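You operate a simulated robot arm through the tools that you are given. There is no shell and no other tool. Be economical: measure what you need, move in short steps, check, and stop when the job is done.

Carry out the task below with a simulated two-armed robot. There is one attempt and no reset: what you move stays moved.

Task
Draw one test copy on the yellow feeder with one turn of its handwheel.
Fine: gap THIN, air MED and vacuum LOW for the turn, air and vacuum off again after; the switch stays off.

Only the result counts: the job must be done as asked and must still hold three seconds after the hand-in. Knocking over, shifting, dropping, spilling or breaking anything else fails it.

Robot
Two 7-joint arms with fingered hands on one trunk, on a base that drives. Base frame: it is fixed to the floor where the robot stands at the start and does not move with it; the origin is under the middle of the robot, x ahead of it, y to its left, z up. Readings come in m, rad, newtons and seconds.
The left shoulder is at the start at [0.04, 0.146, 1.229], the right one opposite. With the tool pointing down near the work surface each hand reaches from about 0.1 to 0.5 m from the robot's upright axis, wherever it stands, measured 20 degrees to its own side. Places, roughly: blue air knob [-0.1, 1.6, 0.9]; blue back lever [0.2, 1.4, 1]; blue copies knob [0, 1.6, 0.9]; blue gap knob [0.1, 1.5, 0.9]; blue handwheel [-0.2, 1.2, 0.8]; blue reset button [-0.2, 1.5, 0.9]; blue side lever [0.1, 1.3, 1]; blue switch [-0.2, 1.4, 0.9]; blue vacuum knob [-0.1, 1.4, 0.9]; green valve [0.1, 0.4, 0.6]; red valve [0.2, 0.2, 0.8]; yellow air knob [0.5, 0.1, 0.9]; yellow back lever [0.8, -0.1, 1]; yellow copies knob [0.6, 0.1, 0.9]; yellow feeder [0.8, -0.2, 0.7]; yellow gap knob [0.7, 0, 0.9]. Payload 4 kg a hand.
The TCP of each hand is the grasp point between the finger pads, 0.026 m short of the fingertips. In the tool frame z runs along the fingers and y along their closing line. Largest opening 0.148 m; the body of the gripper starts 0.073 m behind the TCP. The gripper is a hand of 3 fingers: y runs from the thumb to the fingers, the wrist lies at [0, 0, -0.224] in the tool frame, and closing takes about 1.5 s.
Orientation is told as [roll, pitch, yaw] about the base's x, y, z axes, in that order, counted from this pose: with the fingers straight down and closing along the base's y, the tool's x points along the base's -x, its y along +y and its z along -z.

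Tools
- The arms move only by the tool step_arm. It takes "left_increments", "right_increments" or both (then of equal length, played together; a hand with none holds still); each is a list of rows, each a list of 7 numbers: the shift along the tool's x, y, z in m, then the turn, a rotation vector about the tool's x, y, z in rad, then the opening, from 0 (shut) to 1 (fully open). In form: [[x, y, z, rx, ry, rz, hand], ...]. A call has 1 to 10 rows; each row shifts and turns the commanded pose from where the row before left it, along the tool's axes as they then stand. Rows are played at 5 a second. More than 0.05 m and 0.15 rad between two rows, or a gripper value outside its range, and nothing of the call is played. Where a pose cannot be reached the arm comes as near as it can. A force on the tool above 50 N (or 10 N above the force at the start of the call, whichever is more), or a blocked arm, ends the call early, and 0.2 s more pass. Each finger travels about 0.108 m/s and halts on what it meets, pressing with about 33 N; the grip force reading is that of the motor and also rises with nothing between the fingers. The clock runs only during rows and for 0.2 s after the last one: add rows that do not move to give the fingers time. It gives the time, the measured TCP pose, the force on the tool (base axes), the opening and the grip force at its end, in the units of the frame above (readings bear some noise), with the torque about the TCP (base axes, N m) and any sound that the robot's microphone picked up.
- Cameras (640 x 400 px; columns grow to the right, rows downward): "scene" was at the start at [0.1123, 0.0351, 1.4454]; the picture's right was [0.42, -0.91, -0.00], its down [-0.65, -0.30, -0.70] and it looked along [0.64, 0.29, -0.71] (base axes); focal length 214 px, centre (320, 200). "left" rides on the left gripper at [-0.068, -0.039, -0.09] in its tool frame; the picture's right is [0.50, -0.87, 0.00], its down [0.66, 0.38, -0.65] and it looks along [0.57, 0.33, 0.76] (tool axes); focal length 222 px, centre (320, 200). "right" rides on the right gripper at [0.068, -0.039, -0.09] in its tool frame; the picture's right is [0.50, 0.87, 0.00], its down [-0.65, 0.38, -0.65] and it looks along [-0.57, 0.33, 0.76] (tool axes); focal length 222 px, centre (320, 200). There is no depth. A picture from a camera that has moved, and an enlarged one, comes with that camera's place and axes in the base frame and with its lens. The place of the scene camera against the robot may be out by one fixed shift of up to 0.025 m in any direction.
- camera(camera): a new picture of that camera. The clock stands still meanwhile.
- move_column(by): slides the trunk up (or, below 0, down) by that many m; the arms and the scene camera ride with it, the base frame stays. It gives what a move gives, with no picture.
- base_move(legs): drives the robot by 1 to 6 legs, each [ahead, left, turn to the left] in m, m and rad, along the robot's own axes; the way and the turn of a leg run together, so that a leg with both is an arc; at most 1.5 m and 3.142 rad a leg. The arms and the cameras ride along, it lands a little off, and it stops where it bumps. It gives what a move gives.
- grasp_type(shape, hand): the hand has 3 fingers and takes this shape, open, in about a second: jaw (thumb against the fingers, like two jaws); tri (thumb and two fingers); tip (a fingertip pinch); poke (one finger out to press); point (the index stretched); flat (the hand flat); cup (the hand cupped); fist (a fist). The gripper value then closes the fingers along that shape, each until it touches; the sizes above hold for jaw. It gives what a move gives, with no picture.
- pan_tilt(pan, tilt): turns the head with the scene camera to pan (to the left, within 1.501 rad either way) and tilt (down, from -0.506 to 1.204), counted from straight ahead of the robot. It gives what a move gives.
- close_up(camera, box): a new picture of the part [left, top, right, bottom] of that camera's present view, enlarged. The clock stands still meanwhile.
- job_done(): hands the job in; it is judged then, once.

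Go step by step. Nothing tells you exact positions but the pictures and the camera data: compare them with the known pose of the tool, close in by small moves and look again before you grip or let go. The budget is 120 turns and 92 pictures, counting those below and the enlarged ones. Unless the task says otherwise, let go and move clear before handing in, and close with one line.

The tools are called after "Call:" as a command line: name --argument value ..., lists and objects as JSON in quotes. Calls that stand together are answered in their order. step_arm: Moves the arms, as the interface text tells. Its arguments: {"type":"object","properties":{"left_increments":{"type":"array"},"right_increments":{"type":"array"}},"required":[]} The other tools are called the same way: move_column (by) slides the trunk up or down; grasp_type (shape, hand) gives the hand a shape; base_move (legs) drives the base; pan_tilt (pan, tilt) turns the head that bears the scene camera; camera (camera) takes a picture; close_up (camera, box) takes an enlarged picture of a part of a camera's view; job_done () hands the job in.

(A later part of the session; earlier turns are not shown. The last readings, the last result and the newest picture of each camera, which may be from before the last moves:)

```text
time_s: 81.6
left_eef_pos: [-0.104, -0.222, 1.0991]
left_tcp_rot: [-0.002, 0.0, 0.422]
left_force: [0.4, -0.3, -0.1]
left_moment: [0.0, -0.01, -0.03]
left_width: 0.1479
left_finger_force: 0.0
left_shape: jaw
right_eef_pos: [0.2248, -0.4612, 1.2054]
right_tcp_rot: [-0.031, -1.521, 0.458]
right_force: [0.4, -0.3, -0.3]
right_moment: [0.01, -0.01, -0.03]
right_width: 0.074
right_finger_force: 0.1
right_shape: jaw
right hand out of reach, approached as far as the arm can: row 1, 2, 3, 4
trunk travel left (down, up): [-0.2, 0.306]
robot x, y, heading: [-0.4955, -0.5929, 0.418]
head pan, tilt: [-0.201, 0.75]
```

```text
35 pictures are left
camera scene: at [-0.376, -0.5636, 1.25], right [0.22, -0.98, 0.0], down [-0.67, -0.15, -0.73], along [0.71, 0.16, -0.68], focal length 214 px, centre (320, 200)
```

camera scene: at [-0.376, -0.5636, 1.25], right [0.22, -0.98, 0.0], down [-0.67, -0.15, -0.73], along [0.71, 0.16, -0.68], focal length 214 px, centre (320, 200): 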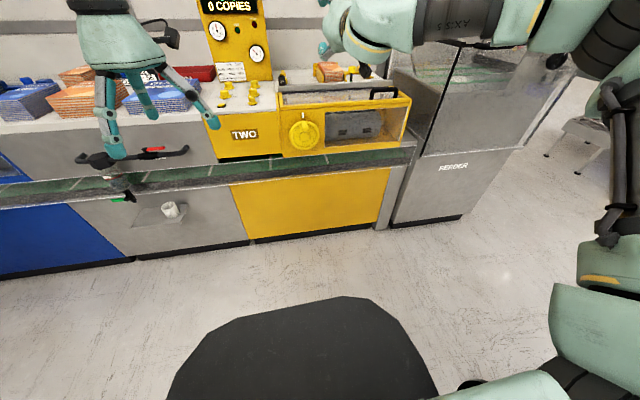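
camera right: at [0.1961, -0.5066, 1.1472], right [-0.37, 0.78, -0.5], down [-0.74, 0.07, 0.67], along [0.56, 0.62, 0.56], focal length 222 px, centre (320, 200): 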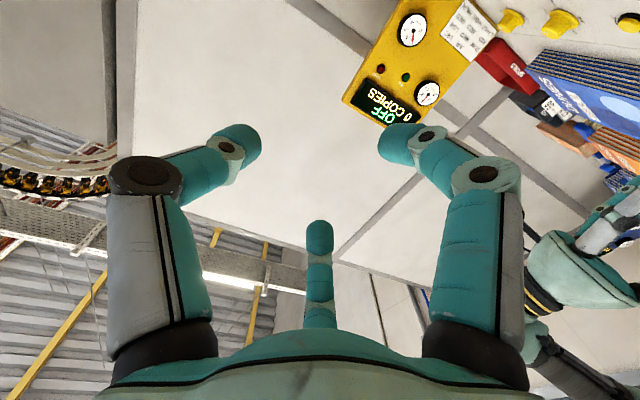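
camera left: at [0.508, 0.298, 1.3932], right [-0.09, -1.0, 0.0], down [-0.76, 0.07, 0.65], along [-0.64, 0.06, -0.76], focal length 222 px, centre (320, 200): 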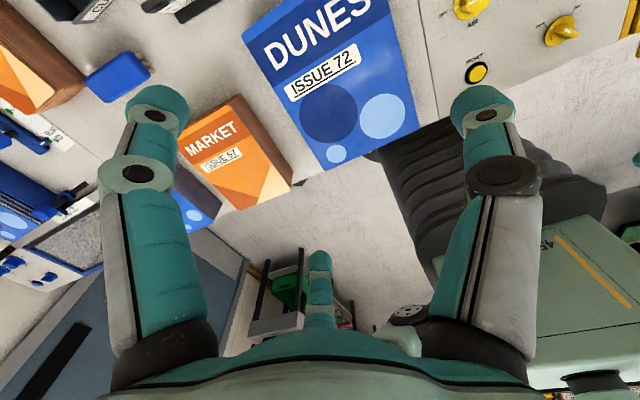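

The right forearm comes in from the right, so I test pointing the hand forward-left (as if the robot were turned right), which should suit the wrist, and then lowering.

Call:
step_arm --right_increments '[[0, 0, 0, -0.149, 0, 0, 0.5], [0, 0, 0, -0.149, 0, 0, 0.5], [0, 0, 0, -0.149, 0, 0, 0.5], [0, 0, 0, -0.149, 0, 0, 0.5], [0, 0, 0, -0.149, 0, 0, 0.5], [0, 0, 0, -0.149, 0, 0, 0.5], [0, 0, -0.04, 0, 0, 0, 0.5], [0, 0, -0.04, 0, 0, 0, 0.5], [0, 0, 0, 0, 0, 0, 0.5]]'

Call:
step_arm --right_increments '[[0.045, 0, 0, 0, 0, 0, 0.5], [0.045, 0, 0, 0, 0, 0, 0.5], [0.045, 0, 0, 0, 0, 0, 0.5], [0.045, 0, 0, 0, 0, 0, 0.5], [0.045, 0, 0, 0, 0, 0, 0.5], [0, 0, 0, 0, 0, 0, 0.5]]'

```text
time_s: 83.6
left_eef_pos: [-0.1021, -0.2219, 1.0983]
left_tcp_rot: [-0.002, 0.0, 0.421]
left_force: [-0.2, -0.1, 0.5]
left_moment: [-0.04, -0.02, -0.05]
left_width: 0.1478
left_finger_force: 0.1
left_shape: jaw
right_eef_pos: [0.2086, -0.5374, 1.2103]
right_tcp_rot: [0.946, -1.556, 0.371]
right_force: [-0.4, 0.1, 0.2]
right_moment: [-0.01, -0.01, 0.0]
right_width: 0.0738
right_finger_force: 0.0
right_shape: jaw
right hand out of reach, approached as far as the arm can: row 1
trunk travel left (down, up): [-0.2, 0.306]
robot x, y, heading: [-0.4953, -0.5933, 0.423]
head pan, tilt: [-0.201, 0.75]
```

```text
time_s: 85.0
left_eef_pos: [-0.1026, -0.2216, 1.0994]
left_tcp_rot: [-0.002, -0.001, 0.422]
left_force: [-0.1, 0.2, 0.0]
left_moment: [0.02, -0.03, -0.04]
left_width: 0.1478
left_finger_force: 0.1
left_shape: jaw
right_eef_pos: [0.2038, -0.5425, 0.9896]
right_tcp_rot: [0.941, -1.555, 0.377]
right_force: [0.4, 0.1, -0.3]
right_moment: [-0.01, 0.0, 0.02]
right_width: 0.0738
right_finger_force: 0.1
right_shape: jaw
trunk travel left (down, up): [-0.2, 0.306]
robot x, y, heading: [-0.4916, -0.5916, 0.42]
head pan, tilt: [-0.201, 0.75]
```

That works: the hand now lowers freely. I lower further and test how much less sideways pointing is still reachable.

Call:
step_arm --right_increments '[[0.04, 0, 0, 0, 0, 0, 0.5], [0.04, 0, 0, 0, 0, 0, 0.5], [0.04, 0, 0, 0, 0, 0, 0.5], [0.04, 0, 0, 0, 0, 0, 0.5], [0.04, 0, 0, 0, 0, 0, 0.5], [0, 0, 0, 0, 0, 0, 0.5]]'

Call:
step_arm --right_increments '[[0, 0, 0, 0.145, 0, 0, 0.5], [0, 0, 0, 0.145, 0, 0, 0.5], [0, 0, 0, 0, 0, 0, 0.5]]'

```text
time_s: 86.4
left_eef_pos: [-0.103, -0.2224, 1.0998]
left_tcp_rot: [-0.001, 0.001, 0.425]
left_force: [0.3, -0.1, 0.5]
left_moment: [-0.01, -0.01, 0.03]
left_width: 0.148
left_finger_force: 0.1
left_shape: jaw
right_eef_pos: [0.1998, -0.5419, 0.7861]
right_tcp_rot: [0.976, -1.555, 0.342]
right_force: [-0.5, -0.3, -1.0]
right_moment: [0.0, 0.01, -0.02]
right_width: 0.0738
right_finger_force: 0.0
right_shape: jaw
trunk travel left (down, up): [-0.2, 0.306]
robot x, y, heading: [-0.4933, -0.5912, 0.424]
head pan, tilt: [-0.201, 0.75]
```

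```text
time_s: 87.2
left_eef_pos: [-0.1022, -0.2211, 1.0982]
left_tcp_rot: [-0.002, 0.001, 0.422]
left_force: [-0.2, 0.4, 0.4]
left_moment: [0.02, -0.02, 0.01]
left_width: 0.1477
left_finger_force: 0.1
left_shape: jaw
right_eef_pos: [0.2005, -0.5421, 0.785]
right_tcp_rot: [0.711, -1.553, 0.317]
right_force: [-0.1, 0.2, -0.4]
right_moment: [0.0, -0.01, -0.01]
right_width: 0.0739
right_finger_force: 0.0
right_shape: jaw
trunk travel left (down, up): [-0.2, 0.306]
robot x, y, heading: [-0.4978, -0.5914, 0.423]
head pan, tilt: [-0.201, 0.75]
```

Call:
step_arm --right_increments '[[0, 0, 0, 0.145, 0, 0, 0.5], [0, 0, 0, 0.145, 0, 0, 0.5], [0, 0, 0, 0, 0, 0, 0.5]]'

Call:
step_arm --right_increments '[[0, 0, 0, 0.145, 0, 0, 0.5], [0, 0, 0, 0.145, 0, 0, 0.5], [0, 0, 0, 0, 0, 0, 0.5]]'

```text
time_s: 88.0
left_eef_pos: [-0.1037, -0.2207, 1.0986]
left_tcp_rot: [0.0, -0.001, 0.423]
left_force: [-0.1, -1.0, -0.3]
left_moment: [-0.01, -0.01, 0.0]
left_width: 0.1479
left_finger_force: 0.0
left_shape: jaw
right_eef_pos: [0.1996, -0.541, 0.7854]
right_tcp_rot: [0.421, -1.556, 0.318]
right_force: [0.5, 0.4, -0.2]
right_moment: [0.02, 0.01, -0.02]
right_width: 0.0737
right_finger_force: 0.0
right_shape: jaw
trunk travel left (down, up): [-0.2, 0.306]
robot x, y, heading: [-0.494, -0.5934, 0.421]
head pan, tilt: [-0.201, 0.75]
```

```text
time_s: 88.8
left_eef_pos: [-0.1026, -0.2221, 1.0987]
left_tcp_rot: [-0.001, 0.0, 0.422]
left_force: [-0.2, -0.5, -0.4]
left_moment: [0.02, -0.01, -0.02]
left_width: 0.1479
left_finger_force: 0.1
left_shape: jaw
right_eef_pos: [0.1991, -0.5417, 0.7851]
right_tcp_rot: [0.097, -1.555, 0.351]
right_force: [-0.3, 0.6, 0.1]
right_moment: [0.01, 0.02, 0.0]
right_width: 0.0736
right_finger_force: 0.0
right_shape: jaw
trunk travel left (down, up): [-0.2, 0.306]
robot x, y, heading: [-0.4945, -0.5882, 0.421]
head pan, tilt: [-0.201, 0.75]
```

The arm now reaches straight forward at low height. I raise it to handle level and shift the base left and forward, still short of the wheel, then look.

Call:
step_arm --right_increments '[[-0.045, 0, 0, 0, 0, 0, 0.5], [-0.045, 0, 0, 0, 0, 0, 0.5], [0, 0, 0, 0, 0, 0, 0.5]]'

Call:
base_move --legs '[[0, 0.1, 0], [0.14, 0, 0]]'

Call:
camera --camera "right"

Call:
camera --camera "scene"

```text
time_s: 89.6
left_eef_pos: [-0.1027, -0.2216, 1.0991]
left_tcp_rot: [-0.003, 0.0, 0.421]
left_force: [0.2, -0.6, 0.6]
left_moment: [0.01, -0.05, 0.0]
left_width: 0.148
left_finger_force: 0.1
left_shape: jaw
right_eef_pos: [0.2026, -0.5388, 0.8779]
right_tcp_rot: [0.059, -1.555, 0.389]
right_force: [0.1, 0.2, -0.2]
right_moment: [0.03, -0.02, 0.0]
right_width: 0.0739
right_finger_force: 0.1
right_shape: jaw
trunk travel left (down, up): [-0.2, 0.306]
robot x, y, heading: [-0.4907, -0.5908, 0.42]
head pan, tilt: [-0.201, 0.75]
```

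```text
time_s: 91.7
left_eef_pos: [-0.0157, -0.0748, 1.0983]
left_tcp_rot: [-0.002, -0.001, 0.421]
left_force: [0.1, -0.7, -0.6]
left_moment: [-0.01, 0.0, 0.01]
left_width: 0.1479
left_finger_force: 0.0
left_shape: jaw
right_eef_pos: [0.2901, -0.3939, 0.8772]
right_tcp_rot: [0.099, -1.556, 0.347]
right_force: [-0.3, 0.1, 0.0]
right_moment: [-0.01, 0.01, 0.03]
right_width: 0.0737
right_finger_force: 0.0
right_shape: jaw
trunk travel left (down, up): [-0.2, 0.306]
robot x, y, heading: [-0.4074, -0.4476, 0.419]
head pan, tilt: [-0.201, 0.75]
```

```text
34 pictures are left
camera right: at [0.2244, -0.4678, 0.8094], right [-0.38, 0.78, -0.5], down [-0.74, 0.06, 0.67], along [0.55, 0.62, 0.55], focal length 222 px, centre (320, 200)
```

right: 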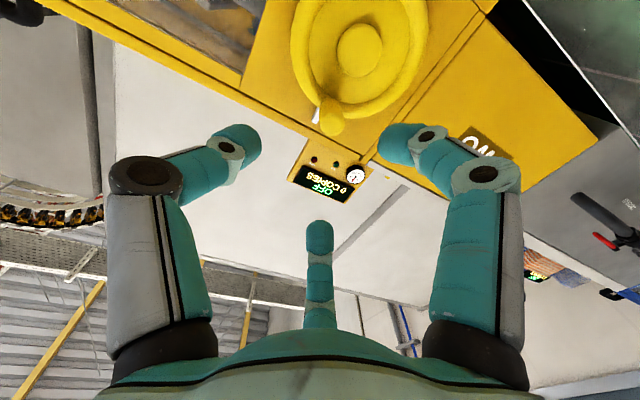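

```text
33 pictures are left
camera scene: at [-0.2885, -0.4173, 1.2499], right [0.21, -0.98, 0.0], down [-0.67, -0.15, -0.73], along [0.71, 0.16, -0.68], focal length 214 px, centre (320, 200)
```

scene: 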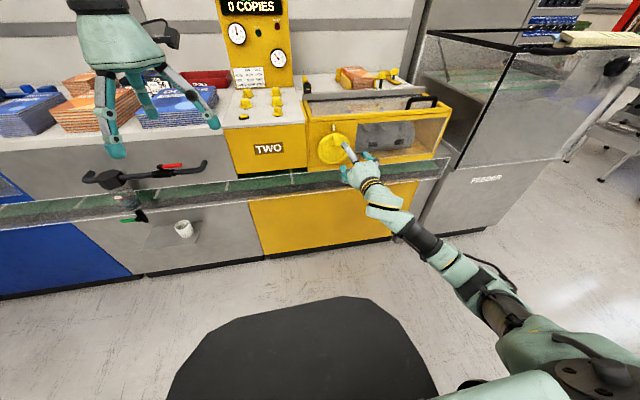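

The handle tip is seen end-on, roughly 0.12 m ahead, 15 mm left; hub height about 0.811, so handle radius about 0.06. I approach halfway and look again.

Call:
step_arm --right_increments '[[0.002, 0.008, 0.02, 0, 0, 0, 0.6], [0.002, 0.007, 0.02, 0, 0, 0, 0.6], [0, 0, 0, 0, 0, 0, 0.6]]'

Call:
camera --camera "right"

Call:
close_up --camera "scene" --box '[300, 110, 420, 210]'

```text
time_s: 92.5
left_eef_pos: [-0.0155, -0.0757, 1.0986]
left_tcp_rot: [-0.002, 0.0, 0.42]
left_force: [0.4, 0.5, 0.0]
left_moment: [0.01, -0.04, 0.0]
left_width: 0.148
left_finger_force: 0.0
left_shape: jaw
right_eef_pos: [0.318, -0.3627, 0.8716]
right_tcp_rot: [0.079, -1.557, 0.364]
right_force: [-0.3, -0.4, -0.3]
right_moment: [0.02, 0.0, 0.01]
right_width: 0.0882
right_finger_force: 0.0
right_shape: jaw
trunk travel left (down, up): [-0.2, 0.306]
robot x, y, heading: [-0.4071, -0.4484, 0.418]
head pan, tilt: [-0.201, 0.75]
```

```text
32 pictures are left
camera right: at [0.2532, -0.4376, 0.8055], right [-0.38, 0.78, -0.5], down [-0.74, 0.06, 0.67], along [0.55, 0.62, 0.56], focal length 222 px, centre (320, 200)
```

right: 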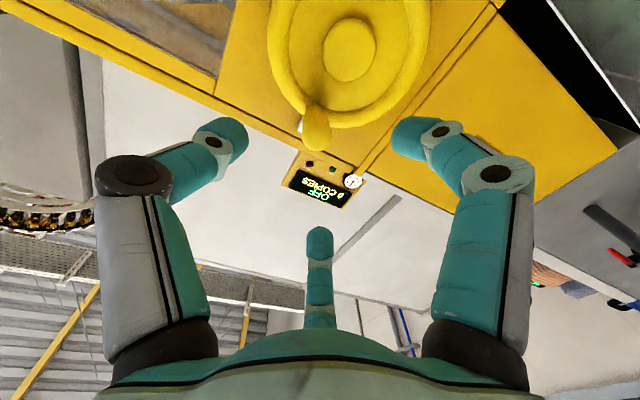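

```text
4.00 times, centred on (360, 160) of scene
camera zoom: at [-0.2894, -0.4177, 1.25], right [0.21, -0.98, 0.0], down [-0.67, -0.15, -0.73], along [0.71, 0.16, -0.68], focal length 858 px, centre (160, 360)
```

zoom: 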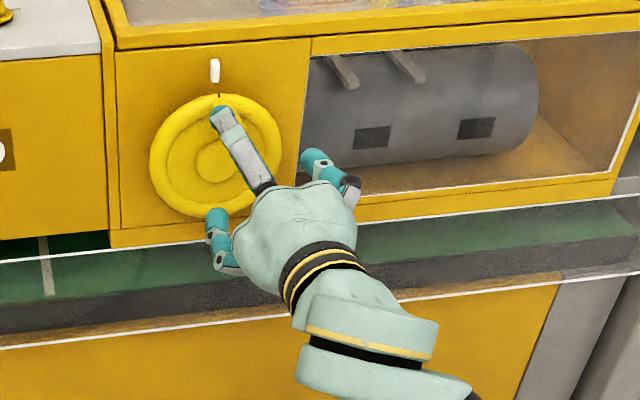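

Handle axis now sits within a few mm of the tool axis; its tip is about 0.097 m ahead. I advance 0.068 m with the fingers around it and close to feel its width.

Call:
step_arm --right_increments '[[-0.005, 0.002, 0.02, 0, 0, 0, 0.6], [0, 0, 0.024, 0, 0, 0, 0.55], [0, 0, 0.024, 0, 0, 0, 0.5], [0, 0, 0, 0, 0, 0, 0.5]]'

Call:
camera --camera "right"

Call:
close_up --camera "scene" --box '[300, 110, 420, 210]'

```text
time_s: 93.5
left_eef_pos: [-0.0153, -0.0761, 1.0982]
left_tcp_rot: [-0.002, 0.0, 0.421]
left_force: [-0.1, -0.1, 0.6]
left_moment: [0.03, 0.01, -0.01]
left_width: 0.1481
left_finger_force: 0.0
left_shape: jaw
right_eef_pos: [0.3801, -0.3311, 0.8767]
right_tcp_rot: [0.121, -1.555, 0.325]
right_force: [-0.4, 0.0, -0.4]
right_moment: [0.0, 0.03, 0.01]
right_width: 0.0743
right_finger_force: 0.1
right_shape: jaw
trunk travel left (down, up): [-0.2, 0.306]
robot x, y, heading: [-0.4075, -0.447, 0.424]
head pan, tilt: [-0.201, 0.75]
```

```text
30 pictures are left
camera right: at [0.3145, -0.4054, 0.8091], right [-0.38, 0.78, -0.5], down [-0.74, 0.06, 0.67], along [0.55, 0.62, 0.56], focal length 222 px, centre (320, 200)
```

right: 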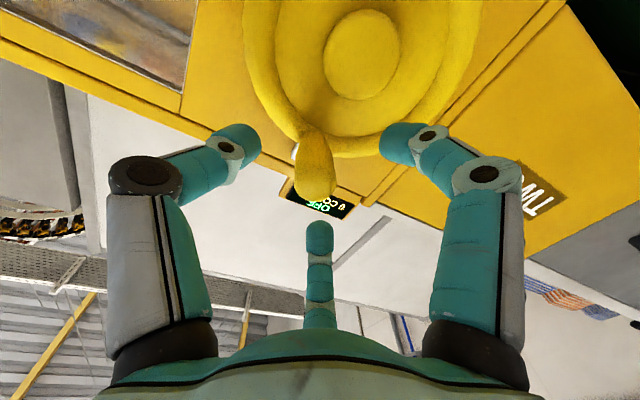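

```text
4.00 times, centred on (360, 160) of scene
camera zoom: at [-0.2891, -0.4176, 1.25], right [0.21, -0.98, 0.0], down [-0.67, -0.15, -0.73], along [0.71, 0.16, -0.68], focal length 858 px, centre (160, 360)
```

zoom: 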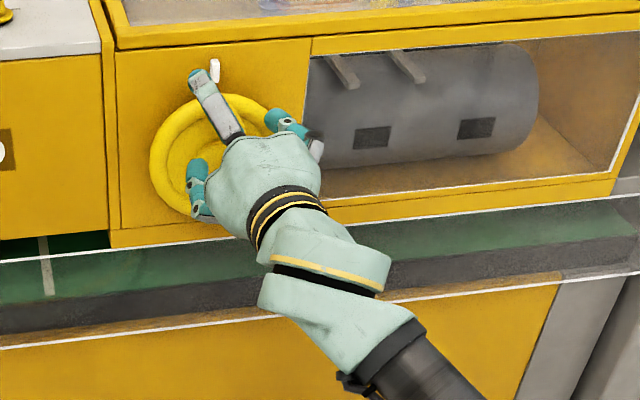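

The handle lies on the tool axis between the fingers. I close on it.

Call:
step_arm --right_increments '[[0, 0, 0, 0, 0, 0, 0.35], [0, 0, 0, 0, 0, 0, 0.25], [0, 0, 0, 0, 0, 0, 0.15], [0, 0, 0, 0, 0, 0, 0.05], [0, 0, 0, 0, 0, 0, 0.0], [0, 0, 0, 0, 0, 0, 0.0]]'

Call:
camera --camera "right"

```text
time_s: 94.8
left_eef_pos: [-0.0156, -0.0766, 1.0995]
left_tcp_rot: [-0.001, -0.001, 0.421]
left_force: [-0.4, 0.8, -0.2]
left_moment: [0.0, -0.02, 0.01]
left_width: 0.1478
left_finger_force: 0.1
left_shape: jaw
right_eef_pos: [0.3805, -0.3312, 0.8754]
right_tcp_rot: [0.091, -1.555, 0.355]
right_force: [5.5, -0.6, 2.1]
right_moment: [-0.06, -0.09, -0.13]
right_width: 0.0178
right_finger_force: 32.9
right_shape: jaw
trunk travel left (down, up): [-0.2, 0.306]
robot x, y, heading: [-0.4051, -0.4426, 0.412]
head pan, tilt: [-0.201, 0.75]
```

```text
28 pictures are left
camera right: at [0.3151, -0.4058, 0.8093], right [-0.38, 0.78, -0.5], down [-0.74, 0.06, 0.67], along [0.55, 0.62, 0.56], focal length 222 px, centre (320, 200)
```

right: 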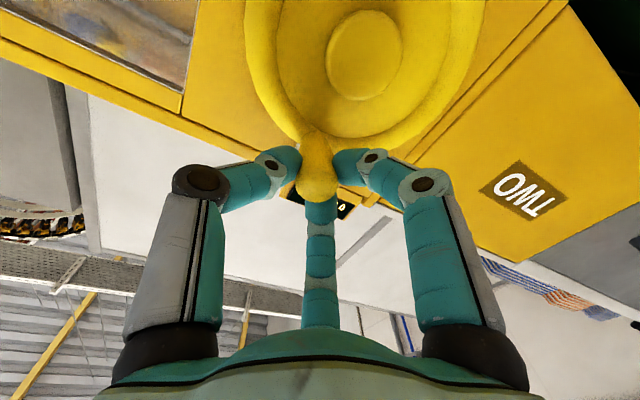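

Handle gripped (18 mm). I ease the grip to a snug cage and start turning clockwise by 45° to test.

Call:
step_arm --right_increments '[[0, 0, 0, 0, 0, 0, 0.14], [0.00211, -0.01605, 0, 0, 0, 0, 0.14], [0.0062, -0.01495, 0, 0, 0, 0, 0.14], [0.00985, -0.01284, 0, 0, 0, 0, 0.14], [0, 0, 0, 0, 0, 0, 0.14]]'

Call:
camera --camera "right"

Call:
close_up --camera "scene" --box '[200, 0, 420, 210]'

```text
time_s: 96.0
left_eef_pos: [-0.016, -0.0763, 1.0992]
left_tcp_rot: [0.0, 0.0, 0.421]
left_force: [-0.7, 0.4, -0.3]
left_moment: [-0.01, -0.03, 0.03]
left_width: 0.1479
left_finger_force: 0.2
left_shape: jaw
right_eef_pos: [0.3975, -0.3713, 0.8568]
right_tcp_rot: [0.099, -1.555, 0.348]
right_force: [-0.5, 1.2, -0.3]
right_moment: [0.02, 0.02, -0.02]
right_width: 0.0207
right_finger_force: 0.0
right_shape: jaw
trunk travel left (down, up): [-0.2, 0.306]
robot x, y, heading: [-0.4045, -0.4463, 0.418]
head pan, tilt: [-0.201, 0.75]
```

```text
27 pictures are left
camera right: at [0.3327, -0.445, 0.7894], right [-0.38, 0.78, -0.5], down [-0.74, 0.06, 0.67], along [0.55, 0.62, 0.55], focal length 222 px, centre (320, 200)
```

right: 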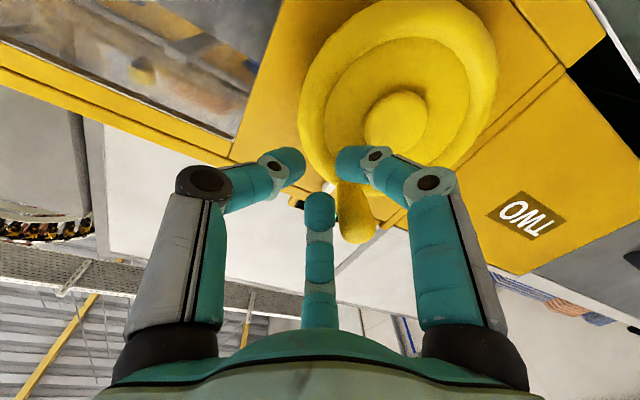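

```text
1.90 times, centred on (310, 105) of scene
camera zoom: at [-0.289, -0.4173, 1.2499], right [0.21, -0.98, 0.0], down [-0.67, -0.15, -0.73], along [0.71, 0.16, -0.68], focal length 408 px, centre (339, 381)
```

zoom: 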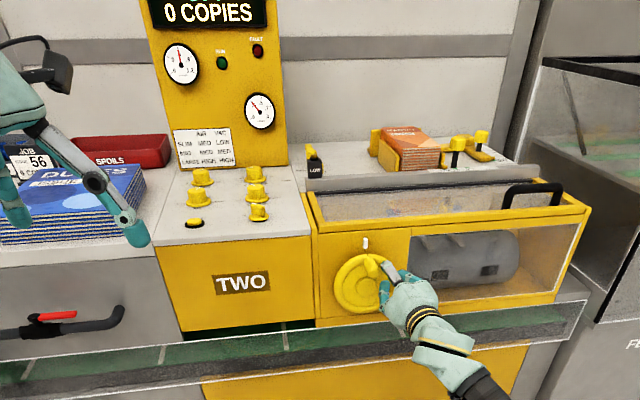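

The handle slipped out of the loose cage. I back off straight, open, and look where the handle is now.

Call:
step_arm --right_increments '[[0, 0, -0.03, 0, 0, 0, 0.14], [0, 0, -0.04, 0, 0, 0, 0.4], [0, 0.02, 0, 0, 0, 0, 0.5], [-0.015, 0.02, 0, 0, 0, 0, 0.5], [0, 0, 0, 0, 0, 0, 0.5]]'

Call:
camera --camera "right"

Call:
close_up --camera "scene" --box '[305, 110, 385, 190]'

```text
time_s: 97.2
left_eef_pos: [-0.0154, -0.0761, 1.0982]
left_tcp_rot: [-0.002, 0.001, 0.42]
left_force: [-0.2, -0.3, 0.3]
left_moment: [-0.01, 0.01, 0.02]
left_width: 0.1478
left_finger_force: 0.2
left_shape: jaw
right_eef_pos: [0.3179, -0.366, 0.8759]
right_tcp_rot: [0.094, -1.555, 0.351]
right_force: [1.0, 0.4, 0.0]
right_moment: [0.04, 0.0, 0.02]
right_width: 0.0734
right_finger_force: 0.0
right_shape: jaw
trunk travel left (down, up): [-0.2, 0.306]
robot x, y, heading: [-0.4082, -0.4433, 0.411]
head pan, tilt: [-0.201, 0.75]
```

```text
25 pictures are left
camera right: at [0.2531, -0.4393, 0.8081], right [-0.38, 0.78, -0.5], down [-0.74, 0.06, 0.67], along [0.55, 0.62, 0.56], focal length 222 px, centre (320, 200)
```

right: 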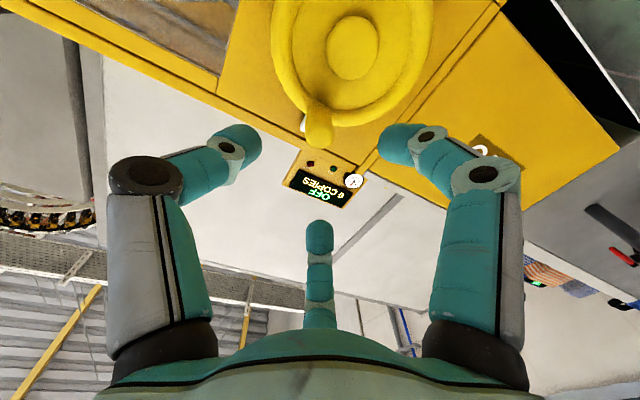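

```text
5.00 times, centred on (345, 150) of scene
camera zoom: at [-0.2887, -0.4175, 1.2499], right [0.21, -0.98, 0.0], down [-0.67, -0.15, -0.73], along [0.71, 0.16, -0.68], focal length 1072 px, centre (195, 450)
```

zoom: 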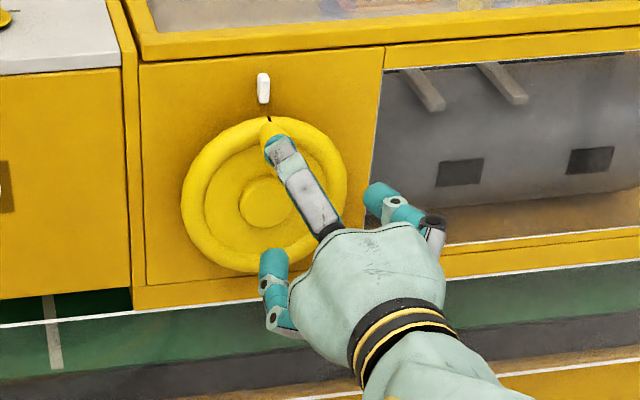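

The wheel is still at its zero mark. I regrip the handle fully, slightly deeper, and turn with full grip.

Call:
step_arm --right_increments '[[0, 0.005, 0.025, 0, 0, 0, 0.5], [0, 0, 0.025, 0, 0, 0, 0.5], [0, 0, 0.025, 0, 0, 0, 0.5], [0, 0, 0, 0, 0, 0, 0.3], [0, 0, 0, 0, 0, 0, 0.15], [0, 0, 0, 0, 0, 0, 0.0], [0, 0, 0, 0, 0, 0, 0.0], [0, 0, 0, 0, 0, 0, 0.0]]'

Call:
step_arm --right_increments '[[0.00211, -0.01605, 0, 0, 0, 0, 0], [0.0062, -0.01495, 0, 0, 0, 0, 0], [0.00985, -0.01284, 0, 0, 0, 0, 0], [0, 0, 0, 0, 0, 0, 0]]'

Call:
camera --camera "right"

```text
time_s: 99.0
left_eef_pos: [-0.0146, -0.0752, 1.0986]
left_tcp_rot: [-0.002, 0.0, 0.42]
left_force: [-0.3, 0.2, -0.4]
left_moment: [0.0, 0.02, 0.02]
left_width: 0.1479
left_finger_force: 0.1
left_shape: jaw
right_eef_pos: [0.3829, -0.3294, 0.8756]
right_tcp_rot: [0.09, -1.555, 0.354]
right_force: [7.2, -0.4, 3.9]
right_moment: [-0.09, -0.13, -0.16]
right_width: 0.0183
right_finger_force: 33.1
right_shape: jaw
trunk travel left (down, up): [-0.2, 0.306]
robot x, y, heading: [-0.4085, -0.4445, 0.418]
head pan, tilt: [-0.201, 0.75]
```

```text
time_s: 100.0
left_eef_pos: [-0.0174, -0.075, 1.0993]
left_tcp_rot: [-0.003, 0.0, 0.418]
left_force: [0.5, -0.5, -0.1]
left_moment: [-0.04, -0.01, -0.01]
left_width: 0.148
left_finger_force: 0.0
left_shape: jaw
right_eef_pos: [0.4001, -0.3681, 0.8546]
right_tcp_rot: [0.078, -1.554, 0.368]
right_force: [-5.4, 5.7, 0.1]
right_moment: [0.29, -0.15, -0.02]
right_width: 0.0168
right_finger_force: 32.8
right_shape: jaw
trunk travel left (down, up): [-0.2, 0.306]
robot x, y, heading: [-0.4058, -0.446, 0.42]
head pan, tilt: [-0.201, 0.75]
```

```text
23 pictures are left
camera right: at [0.3351, -0.441, 0.7873], right [-0.38, 0.78, -0.5], down [-0.74, 0.06, 0.67], along [0.55, 0.63, 0.55], focal length 222 px, centre (320, 200)
```

right: 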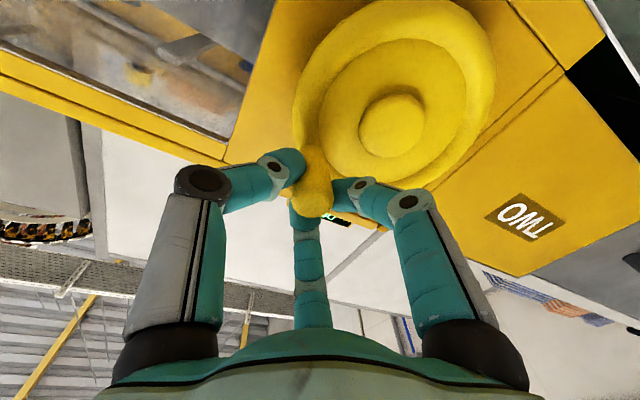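

The wheel follows now with about 8 N. I continue to 135°.

Call:
step_arm --right_increments '[[0.01284, -0.00985, 0, 0, 0, 0, 0], [0.01495, -0.0062, 0, 0, 0, 0, 0], [0.01605, -0.00211, 0, 0, 0, 0, 0], [0.01605, 0.00211, 0, 0, 0, 0, 0], [0.01495, 0.0062, 0, 0, 0, 0, 0], [0.01284, 0.00985, 0, 0, 0, 0, 0], [0, 0, 0, 0, 0, 0, 0]]'

Call:
camera --camera "right"

```text
time_s: 101.3
left_eef_pos: [-0.013, -0.0759, 1.0977]
left_tcp_rot: [-0.002, 0.003, 0.421]
left_force: [-0.4, -0.7, 0.1]
left_moment: [0.01, -0.04, 0.0]
left_width: 0.1477
left_finger_force: 0.0
left_shape: jaw
right_eef_pos: [0.4106, -0.3831, 0.7836]
right_tcp_rot: [0.474, -1.561, -0.042]
right_force: [25.4, 2.8, 5.6]
right_moment: [0.18, 1.39, -0.49]
right_width: 0.0091
right_finger_force: 32.8
right_shape: jaw
trunk travel left (down, up): [-0.2, 0.306]
robot x, y, heading: [-0.4049, -0.4462, 0.414]
head pan, tilt: [-0.201, 0.75]
stopped in row 6 (right hand): the force on the tool passed its limit at 55 N (the readings are from after the stop); the commanded pose is now the measured one
```

```text
22 pictures are left
camera right: at [0.3448, -0.4549, 0.7156], right [-0.37, 0.79, -0.5], down [-0.75, 0.07, 0.66], along [0.56, 0.61, 0.56], focal length 222 px, centre (320, 200)
```

right: 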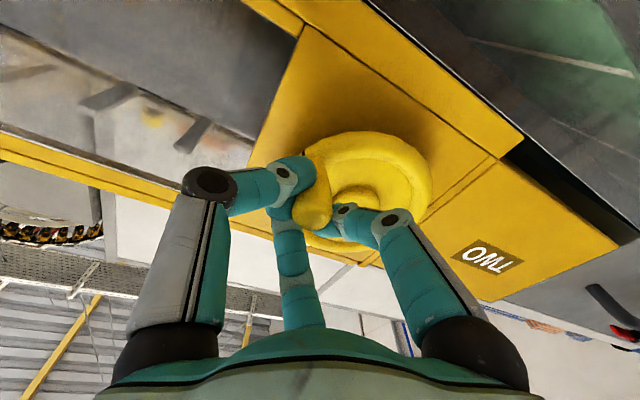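

The handle twisted in the grip as the load grew. Better: roll the hand along with the wheel in segments, so nothing slips. I release, retract and check the wheel's angle.

Call:
step_arm --right_increments '[[0, 0, 0, 0, 0, 0, 0.3], [0, 0, 0, 0, 0, 0, 0.5], [0, 0, -0.04, 0, 0, 0, 0.5], [0, 0, -0.04, 0, 0, 0, 0.5], [0, 0, 0, 0, 0, 0, 0.5]]'

Call:
camera --camera "right"

Call:
close_up --camera "scene" --box '[305, 110, 385, 190]'

```text
time_s: 102.5
left_eef_pos: [-0.0138, -0.0763, 1.099]
left_tcp_rot: [-0.003, 0.001, 0.421]
left_force: [0.8, 0.0, -0.4]
left_moment: [-0.01, 0.0, -0.02]
left_width: 0.1479
left_finger_force: 0.0
left_shape: jaw
right_eef_pos: [0.3365, -0.4135, 0.7837]
right_tcp_rot: [0.153, -1.56, 0.284]
right_force: [0.5, 0.2, 0.7]
right_moment: [0.0, -0.01, -0.05]
right_width: 0.0733
right_finger_force: 0.0
right_shape: jaw
trunk travel left (down, up): [-0.2, 0.306]
robot x, y, heading: [-0.4069, -0.4472, 0.417]
head pan, tilt: [-0.201, 0.75]
```

```text
21 pictures are left
camera right: at [0.27, -0.4865, 0.7147], right [-0.37, 0.78, -0.5], down [-0.75, 0.07, 0.66], along [0.55, 0.62, 0.56], focal length 222 px, centre (320, 200)
```

right: 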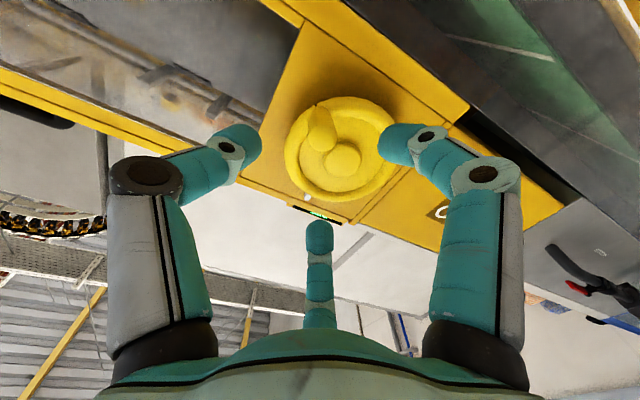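

```text
5.00 times, centred on (345, 150) of scene
camera zoom: at [-0.2877, -0.417, 1.2499], right [0.21, -0.98, 0.0], down [-0.67, -0.15, -0.73], along [0.71, 0.16, -0.68], focal length 1072 px, centre (195, 450)
```

zoom: 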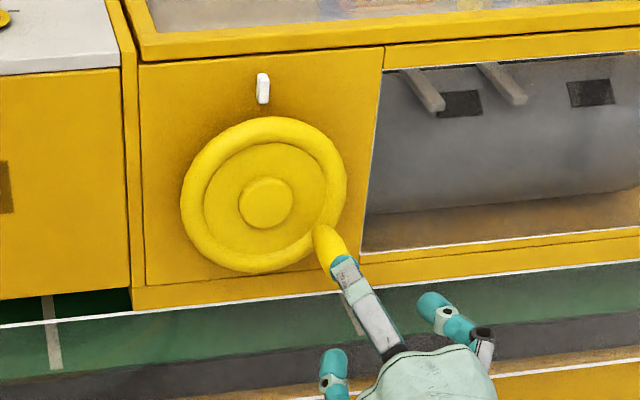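

The wheel stands at about 123° clockwise; from this the handle radius comes to about 0.0515 m (I used too much). I align to the handle and pre-roll the hand by -55°.

Call:
step_arm --right_increments '[[-0.0127, 0.0137, 0, 0, 0, 0, 0.5], [0, 0, 0, 0, 0, -0.137, 0.5], [0, 0, 0, 0, 0, -0.137, 0.5], [0, 0, 0, 0, 0, -0.137, 0.5], [0, 0, 0, 0, 0, -0.137, 0.5], [0, 0, 0, 0, 0, -0.137, 0.5], [0, 0, 0, 0, 0, -0.137, 0.5], [0, 0, 0, 0, 0, -0.137, 0.5], [0, 0, 0, 0, 0, 0, 0.5]]'

Call:
camera --camera "right"

```text
time_s: 104.5
left_eef_pos: [-0.0146, -0.0756, 1.0984]
left_tcp_rot: [-0.002, -0.002, 0.421]
left_force: [0.5, -0.3, -0.6]
left_moment: [0.02, -0.04, 0.0]
left_width: 0.1479
left_finger_force: 0.1
left_shape: jaw
right_eef_pos: [0.3287, -0.4017, 0.7959]
right_tcp_rot: [-1.561, -0.61, 1.998]
right_force: [-0.2, -0.3, 0.7]
right_moment: [-0.03, 0.02, 0.02]
right_width: 0.0734
right_finger_force: 0.1
right_shape: jaw
trunk travel left (down, up): [-0.2, 0.306]
robot x, y, heading: [-0.4054, -0.4432, 0.417]
head pan, tilt: [-0.201, 0.75]
```

```text
19 pictures are left
camera right: at [0.2805, -0.5101, 0.7887], right [-0.04, 0.08, -1.0], down [-0.91, 0.41, 0.07], along [0.41, 0.91, 0.05], focal length 222 px, centre (320, 200)
```

right: 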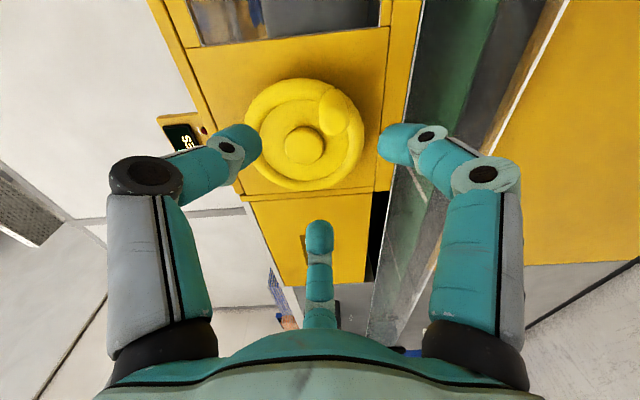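

Call:
close_up --camera "right" --box '[230, 60, 390, 200]'

```text
2.86 times, centred on (310, 130) of right
camera zoom: at [0.2805, -0.5101, 0.7887], right [-0.04, 0.08, -1.0], down [-0.91, 0.41, 0.07], along [0.41, 0.91, 0.05], focal length 635 px, centre (349, 400)
```

zoom: 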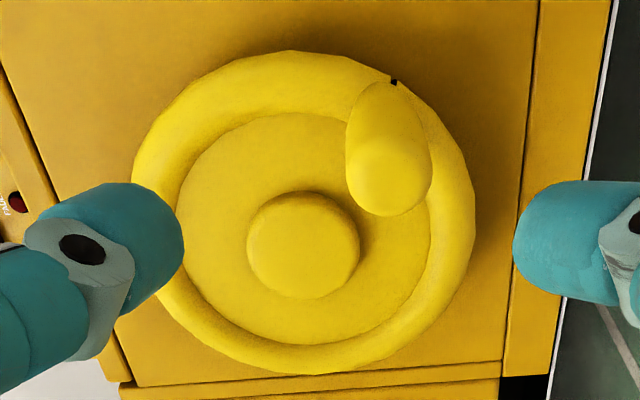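

From both views the handle radius is 0.0555 m, centre z 0.812, tip 0.07 m ahead, 13 mm right and 14 mm below my axis. I align, advance and grip.

Call:
step_arm --right_increments '[[0.0187, 0.004, 0.0, 0, 0, 0, 0.5], [0, 0, 0.027, 0, 0, 0, 0.5], [0, 0, 0.026, 0, 0, 0, 0.5], [0, 0, 0.026, 0, 0, 0, 0.5], [0, 0, 0, 0, 0, 0, 0.3], [0, 0, 0, 0, 0, 0, 0.15], [0, 0, 0, 0, 0, 0, 0], [0, 0, 0, 0, 0, 0, 0], [0, 0, 0, 0, 0, 0, 0]]'

Call:
camera --camera "right"

```text
time_s: 106.5
left_eef_pos: [-0.0141, -0.0765, 1.0983]
left_tcp_rot: [-0.001, 0.0, 0.42]
left_force: [-0.1, -0.4, 0.0]
left_moment: [-0.01, -0.02, 0.01]
left_width: 0.1478
left_finger_force: 0.1
left_shape: jaw
right_eef_pos: [0.405, -0.3812, 0.7818]
right_tcp_rot: [-1.561, -0.615, 2.0]
right_force: [4.4, 1.1, 2.3]
right_moment: [0.02, -0.05, -0.04]
right_width: 0.0167
right_finger_force: 33.5
right_shape: jaw
trunk travel left (down, up): [-0.2, 0.306]
robot x, y, heading: [-0.4048, -0.4404, 0.416]
head pan, tilt: [-0.201, 0.75]
```

```text
17 pictures are left
camera right: at [0.3573, -0.4891, 0.775], right [-0.05, 0.08, -1.0], down [-0.91, 0.41, 0.07], along [0.41, 0.91, 0.05], focal length 222 px, centre (320, 200)
```

right: 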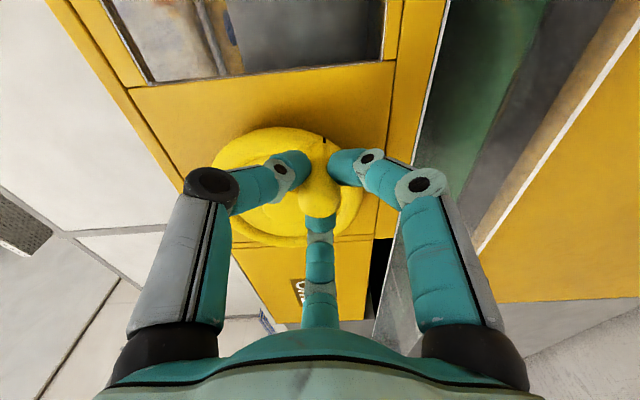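

Firm, centred grip with low forces. Now I turn the wheel clockwise with the hand rolling along with it, about 75°.

Call:
step_arm --right_increments '[[0, 0.0072, 0, 0, 0, 0.13, 0], [0, 0.0072, 0, 0, 0, 0.13, 0], [0, 0.0072, 0, 0, 0, 0.13, 0], [0, 0.0072, 0, 0, 0, 0.13, 0], [0, 0.0072, 0, 0, 0, 0.13, 0], [0, 0.0072, 0, 0, 0, 0.13, 0], [0, 0.0072, 0, 0, 0, 0.13, 0], [0, 0.0072, 0, 0, 0, 0.13, 0], [0, 0.0072, 0, 0, 0, 0.13, 0], [0, 0, 0, 0, 0, 0, 0]]'

Call:
camera --camera "right"

```text
time_s: 108.8
left_eef_pos: [-0.0129, -0.0761, 1.0983]
left_tcp_rot: [-0.001, 0.001, 0.421]
left_force: [0.0, 0.6, -0.5]
left_moment: [-0.01, 0.0, 0.0]
left_width: 0.148
left_finger_force: 0.1
left_shape: jaw
right_eef_pos: [0.3844, -0.3311, 0.755]
right_tcp_rot: [1.531, -1.354, -1.1]
right_force: [13.2, 3.6, 6.1]
right_moment: [0.02, -0.2, -0.12]
right_width: 0.0166
right_finger_force: 33.0
right_shape: jaw
trunk travel left (down, up): [-0.2, 0.306]
robot x, y, heading: [-0.4076, -0.4418, 0.42]
head pan, tilt: [-0.201, 0.75]
```

```text
16 pictures are left
camera right: at [0.3123, -0.3895, 0.6805], right [-0.4, 0.86, -0.3], down [-0.68, -0.07, 0.73], along [0.61, 0.5, 0.62], focal length 222 px, centre (320, 200)
```

right: 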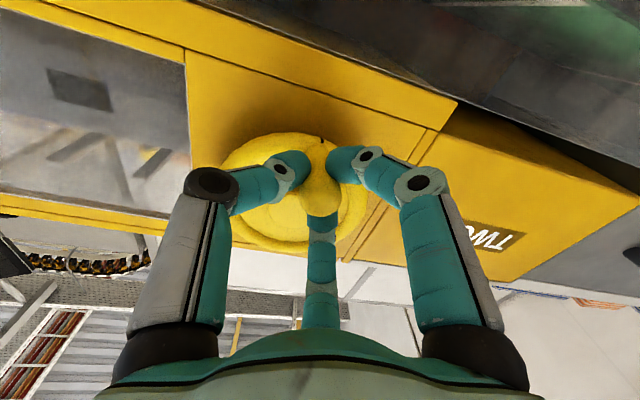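

It works perfectly; wheel is at about 190°. I continue another 45°.

Call:
step_arm --right_increments '[[0, 0.0072, 0, 0, 0, 0.13, 0], [0, 0.0072, 0, 0, 0, 0.13, 0], [0, 0.0072, 0, 0, 0, 0.13, 0], [0, 0.0072, 0, 0, 0, 0.13, 0], [0, 0.0072, 0, 0, 0, 0.13, 0], [0, 0.0072, 0, 0, 0, 0.13, 0], [0, 0, 0, 0, 0, 0, 0]]'

```text
time_s: 110.3
left_eef_pos: [-0.0137, -0.0748, 1.0972]
left_tcp_rot: [-0.002, 0.004, 0.42]
left_force: [-0.3, 0.0, 0.6]
left_moment: [-0.07, -0.03, 0.0]
left_width: 0.1478
left_finger_force: 0.0
left_shape: jaw
right_eef_pos: [0.3698, -0.2975, 0.7733]
right_tcp_rot: [1.554, -0.575, -1.124]
right_force: [19.0, 6.5, -3.1]
right_moment: [0.02, -0.01, -0.12]
right_width: 0.0158
right_finger_force: 33.2
right_shape: jaw
trunk travel left (down, up): [-0.2, 0.306]
robot x, y, heading: [-0.4084, -0.4448, 0.416]
head pan, tilt: [-0.201, 0.75]
```

Wheel at about 230°. I release, back off, roll the hand back by 124° and regrip.

Call:
step_arm --right_increments '[[0, 0, 0, 0, 0, 0, 0.25], [0, 0, 0, 0, 0, 0, 0.5], [0, 0, -0.04, 0, 0, 0, 0.5], [0, 0, -0.04, 0, 0, 0, 0.5], [0, 0, 0, 0, 0, -0.144, 0.5], [0, 0, 0, 0, 0, -0.144, 0.5], [0, 0, 0, 0, 0, -0.144, 0.5], [0, 0, 0, 0, 0, -0.144, 0.5], [0, 0, 0, 0, 0, -0.144, 0.5], [0, 0, 0, 0, 0, -0.144, 0.5]]'

Call:
step_arm --right_increments '[[0, 0, 0, 0, 0, -0.144, 0.5], [0, 0, 0, 0, 0, -0.144, 0.5], [0, 0, 0, 0, 0, -0.144, 0.5], [0, 0, 0, 0, 0, -0.144, 0.5], [0, 0, 0, 0, 0, -0.144, 0.5], [0, 0, 0, 0, 0, -0.144, 0.5], [0, 0, 0, 0, 0, -0.144, 0.5], [0, 0, 0, 0, 0, -0.144, 0.5], [0, 0, 0, 0, 0, -0.144, 0.5], [0, 0, 0, 0, 0, 0, 0.5]]'

Call:
camera --camera "right"

```text
time_s: 112.5
left_eef_pos: [-0.0139, -0.0752, 1.0989]
left_tcp_rot: [-0.002, -0.001, 0.42]
left_force: [0.4, -0.3, -1.2]
left_moment: [0.03, 0.02, -0.03]
left_width: 0.148
left_finger_force: 0.1
left_shape: jaw
right_eef_pos: [0.2956, -0.3316, 0.7774]
right_tcp_rot: [1.506, -1.444, -1.071]
right_force: [0.6, 0.1, -0.1]
right_moment: [0.03, 0.01, -0.02]
right_width: 0.0736
right_finger_force: 0.1
right_shape: jaw
trunk travel left (down, up): [-0.2, 0.306]
robot x, y, heading: [-0.407, -0.4427, 0.416]
head pan, tilt: [-0.201, 0.75]
```

```text
time_s: 114.8
left_eef_pos: [-0.0152, -0.0764, 1.0981]
left_tcp_rot: [-0.001, -0.001, 0.421]
left_force: [-0.8, -0.4, -0.4]
left_moment: [0.0, 0.02, 0.01]
left_width: 0.1482
left_finger_force: 0.0
left_shape: jaw
right_eef_pos: [0.2955, -0.33, 0.7783]
right_tcp_rot: [-1.56, -0.402, 2.001]
right_force: [0.1, -0.9, -0.3]
right_moment: [-0.01, 0.0, -0.03]
right_width: 0.0735
right_finger_force: 0.0
right_shape: jaw
trunk travel left (down, up): [-0.2, 0.306]
robot x, y, heading: [-0.4069, -0.4442, 0.419]
head pan, tilt: [-0.201, 0.75]
```

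```text
15 pictures are left
camera right: at [0.2469, -0.4388, 0.7866], right [0.04, -0.11, -0.99], down [-0.91, 0.4, -0.09], along [0.41, 0.91, -0.09], focal length 222 px, centre (320, 200)
```

right: 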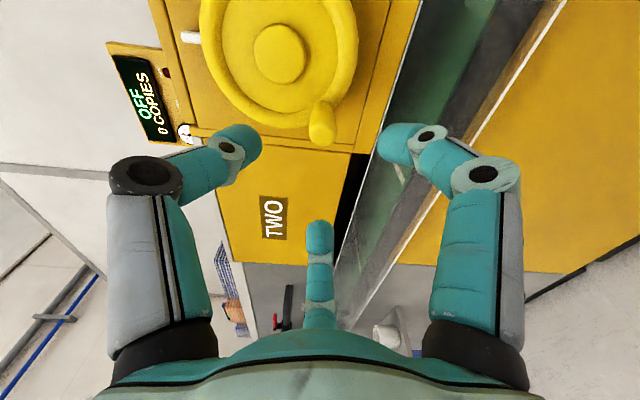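

Call:
close_up --camera "right" --box '[240, 50, 400, 190]'

```text
2.86 times, centred on (320, 120) of right
camera zoom: at [0.2469, -0.4388, 0.7866], right [0.04, -0.11, -0.99], down [-0.91, 0.4, -0.09], along [0.41, 0.91, -0.09], focal length 635 px, centre (320, 429)
```

zoom: 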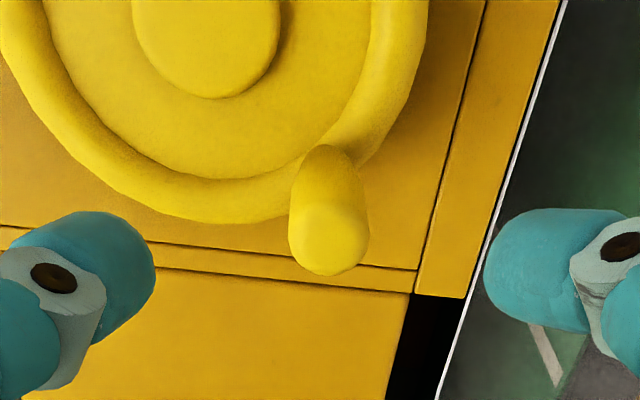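

Handle tip is 5-6 mm off; I correct, advance and grip again.

Call:
step_arm --right_increments '[[0.0071, 0.0024, 0.0, 0, 0, 0, 0.5], [0, 0, 0.027, 0, 0, 0, 0.5], [0, 0, 0.026, 0, 0, 0, 0.5], [0, 0, 0.026, 0, 0, 0, 0.5], [0, 0, 0, 0, 0, 0, 0.3], [0, 0, 0, 0, 0, 0, 0.15], [0, 0, 0, 0, 0, 0, 0], [0, 0, 0, 0, 0, 0, 0], [0, 0, 0, 0, 0, 0, 0]]'

Call:
step_arm --right_increments '[[-0.0065, -0.0031, 0, 0, 0, 0.13, 0], [-0.0065, -0.0031, 0, 0, 0, 0.13, 0], [-0.0065, -0.0031, 0, 0, 0, 0.13, 0], [-0.0065, -0.0031, 0, 0, 0, 0.13, 0], [-0.0065, -0.0031, 0, 0, 0, 0.13, 0], [-0.0065, -0.0031, 0, 0, 0, 0.13, 0], [-0.0065, -0.0031, 0, 0, 0, 0.13, 0], [-0.0065, -0.0031, 0, 0, 0, 0.13, 0], [-0.0065, -0.0031, 0, 0, 0, 0.13, 0], [0, 0, 0, 0, 0, 0, 0]]'

Call:
camera --camera "right"

```text
time_s: 116.8
left_eef_pos: [-0.0142, -0.0769, 1.0984]
left_tcp_rot: [-0.002, 0.004, 0.418]
left_force: [0.8, -0.3, -0.7]
left_moment: [-0.01, -0.04, 0.01]
left_width: 0.1481
left_finger_force: 0.1
left_shape: jaw
right_eef_pos: [0.3703, -0.3028, 0.7694]
right_tcp_rot: [-1.56, -0.404, 2.0]
right_force: [5.8, 0.0, -1.1]
right_moment: [0.09, 0.01, -0.01]
right_width: 0.0166
right_finger_force: 33.0
right_shape: jaw
trunk travel left (down, up): [-0.2, 0.306]
robot x, y, heading: [-0.4085, -0.4447, 0.413]
head pan, tilt: [-0.201, 0.75]
```

```text
time_s: 119.0
left_eef_pos: [-0.0134, -0.0732, 1.098]
left_tcp_rot: [-0.004, 0.002, 0.42]
left_force: [-0.7, -0.2, 0.5]
left_moment: [-0.02, -0.01, 0.01]
left_width: 0.1477
left_finger_force: 0.0
left_shape: jaw
right_eef_pos: [0.364, -0.2887, 0.8316]
right_tcp_rot: [0.589, -1.563, -0.151]
right_force: [10.5, 22.3, 2.0]
right_moment: [0.08, -0.06, 0.31]
right_width: 0.015
right_finger_force: 33.0
right_shape: jaw
trunk travel left (down, up): [-0.2, 0.306]
robot x, y, heading: [-0.4075, -0.4454, 0.419]
head pan, tilt: [-0.201, 0.75]
```

```text
13 pictures are left
camera right: at [0.2991, -0.3611, 0.7645], right [-0.37, 0.78, -0.5], down [-0.75, 0.06, 0.66], along [0.55, 0.62, 0.56], focal length 222 px, centre (320, 200)
```

right: 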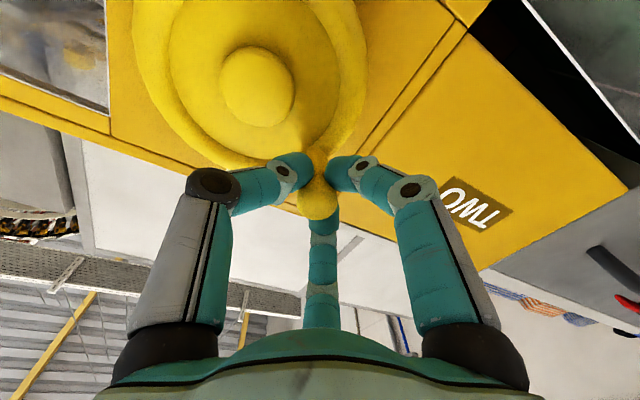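

The wheel is at about 290°. I continue the last 68-70°, correcting slightly outward.

Call:
step_arm --right_increments '[[-0.0076, -0.0003, 0, 0, 0, 0.13, 0], [-0.0065, -0.0031, 0, 0, 0, 0.13, 0], [-0.0065, -0.0031, 0, 0, 0, 0.13, 0], [-0.0065, -0.0031, 0, 0, 0, 0.13, 0], [-0.0065, -0.0031, 0, 0, 0, 0.13, 0], [-0.0065, -0.0031, 0, 0, 0, 0.13, 0], [-0.0065, -0.0031, 0, 0, 0, 0.13, 0], [0, 0, 0, 0, 0, 0, 0]]'

Call:
close_up --camera "scene" --box '[305, 110, 385, 190]'

Call:
close_up --camera "scene" --box '[200, 0, 320, 100]'

```text
time_s: 120.8
left_eef_pos: [-0.0158, -0.076, 1.0987]
left_tcp_rot: [-0.004, -0.001, 0.418]
left_force: [0.3, 0.0, 0.9]
left_moment: [-0.01, -0.02, 0.01]
left_width: 0.148
left_finger_force: 0.0
left_shape: jaw
right_eef_pos: [0.3789, -0.3224, 0.8677]
right_tcp_rot: [1.562, -0.654, -1.13]
right_force: [3.9, 7.9, 9.8]
right_moment: [0.25, -0.33, 0.04]
right_width: 0.0149
right_finger_force: 32.8
right_shape: jaw
trunk travel left (down, up): [-0.2, 0.306]
robot x, y, heading: [-0.402, -0.4443, 0.415]
head pan, tilt: [-0.201, 0.75]
```

```text
5.00 times, centred on (345, 150) of scene
camera zoom: at [-0.2891, -0.4165, 1.25], right [0.21, -0.98, 0.0], down [-0.67, -0.15, -0.73], along [0.71, 0.16, -0.68], focal length 1072 px, centre (195, 450)
```

zoom: 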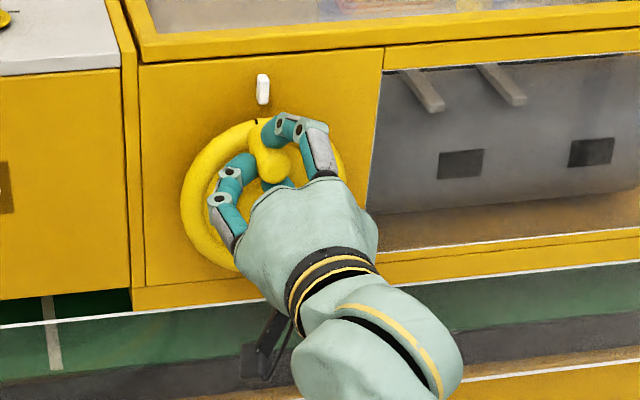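

```text
4.00 times, centred on (260, 50) of scene
camera zoom: at [-0.2891, -0.4165, 1.25], right [0.21, -0.98, 0.0], down [-0.67, -0.15, -0.73], along [0.71, 0.16, -0.68], focal length 858 px, centre (560, 800)
```

zoom: 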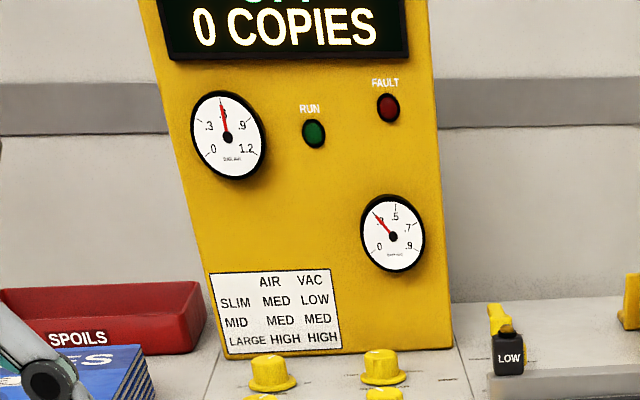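

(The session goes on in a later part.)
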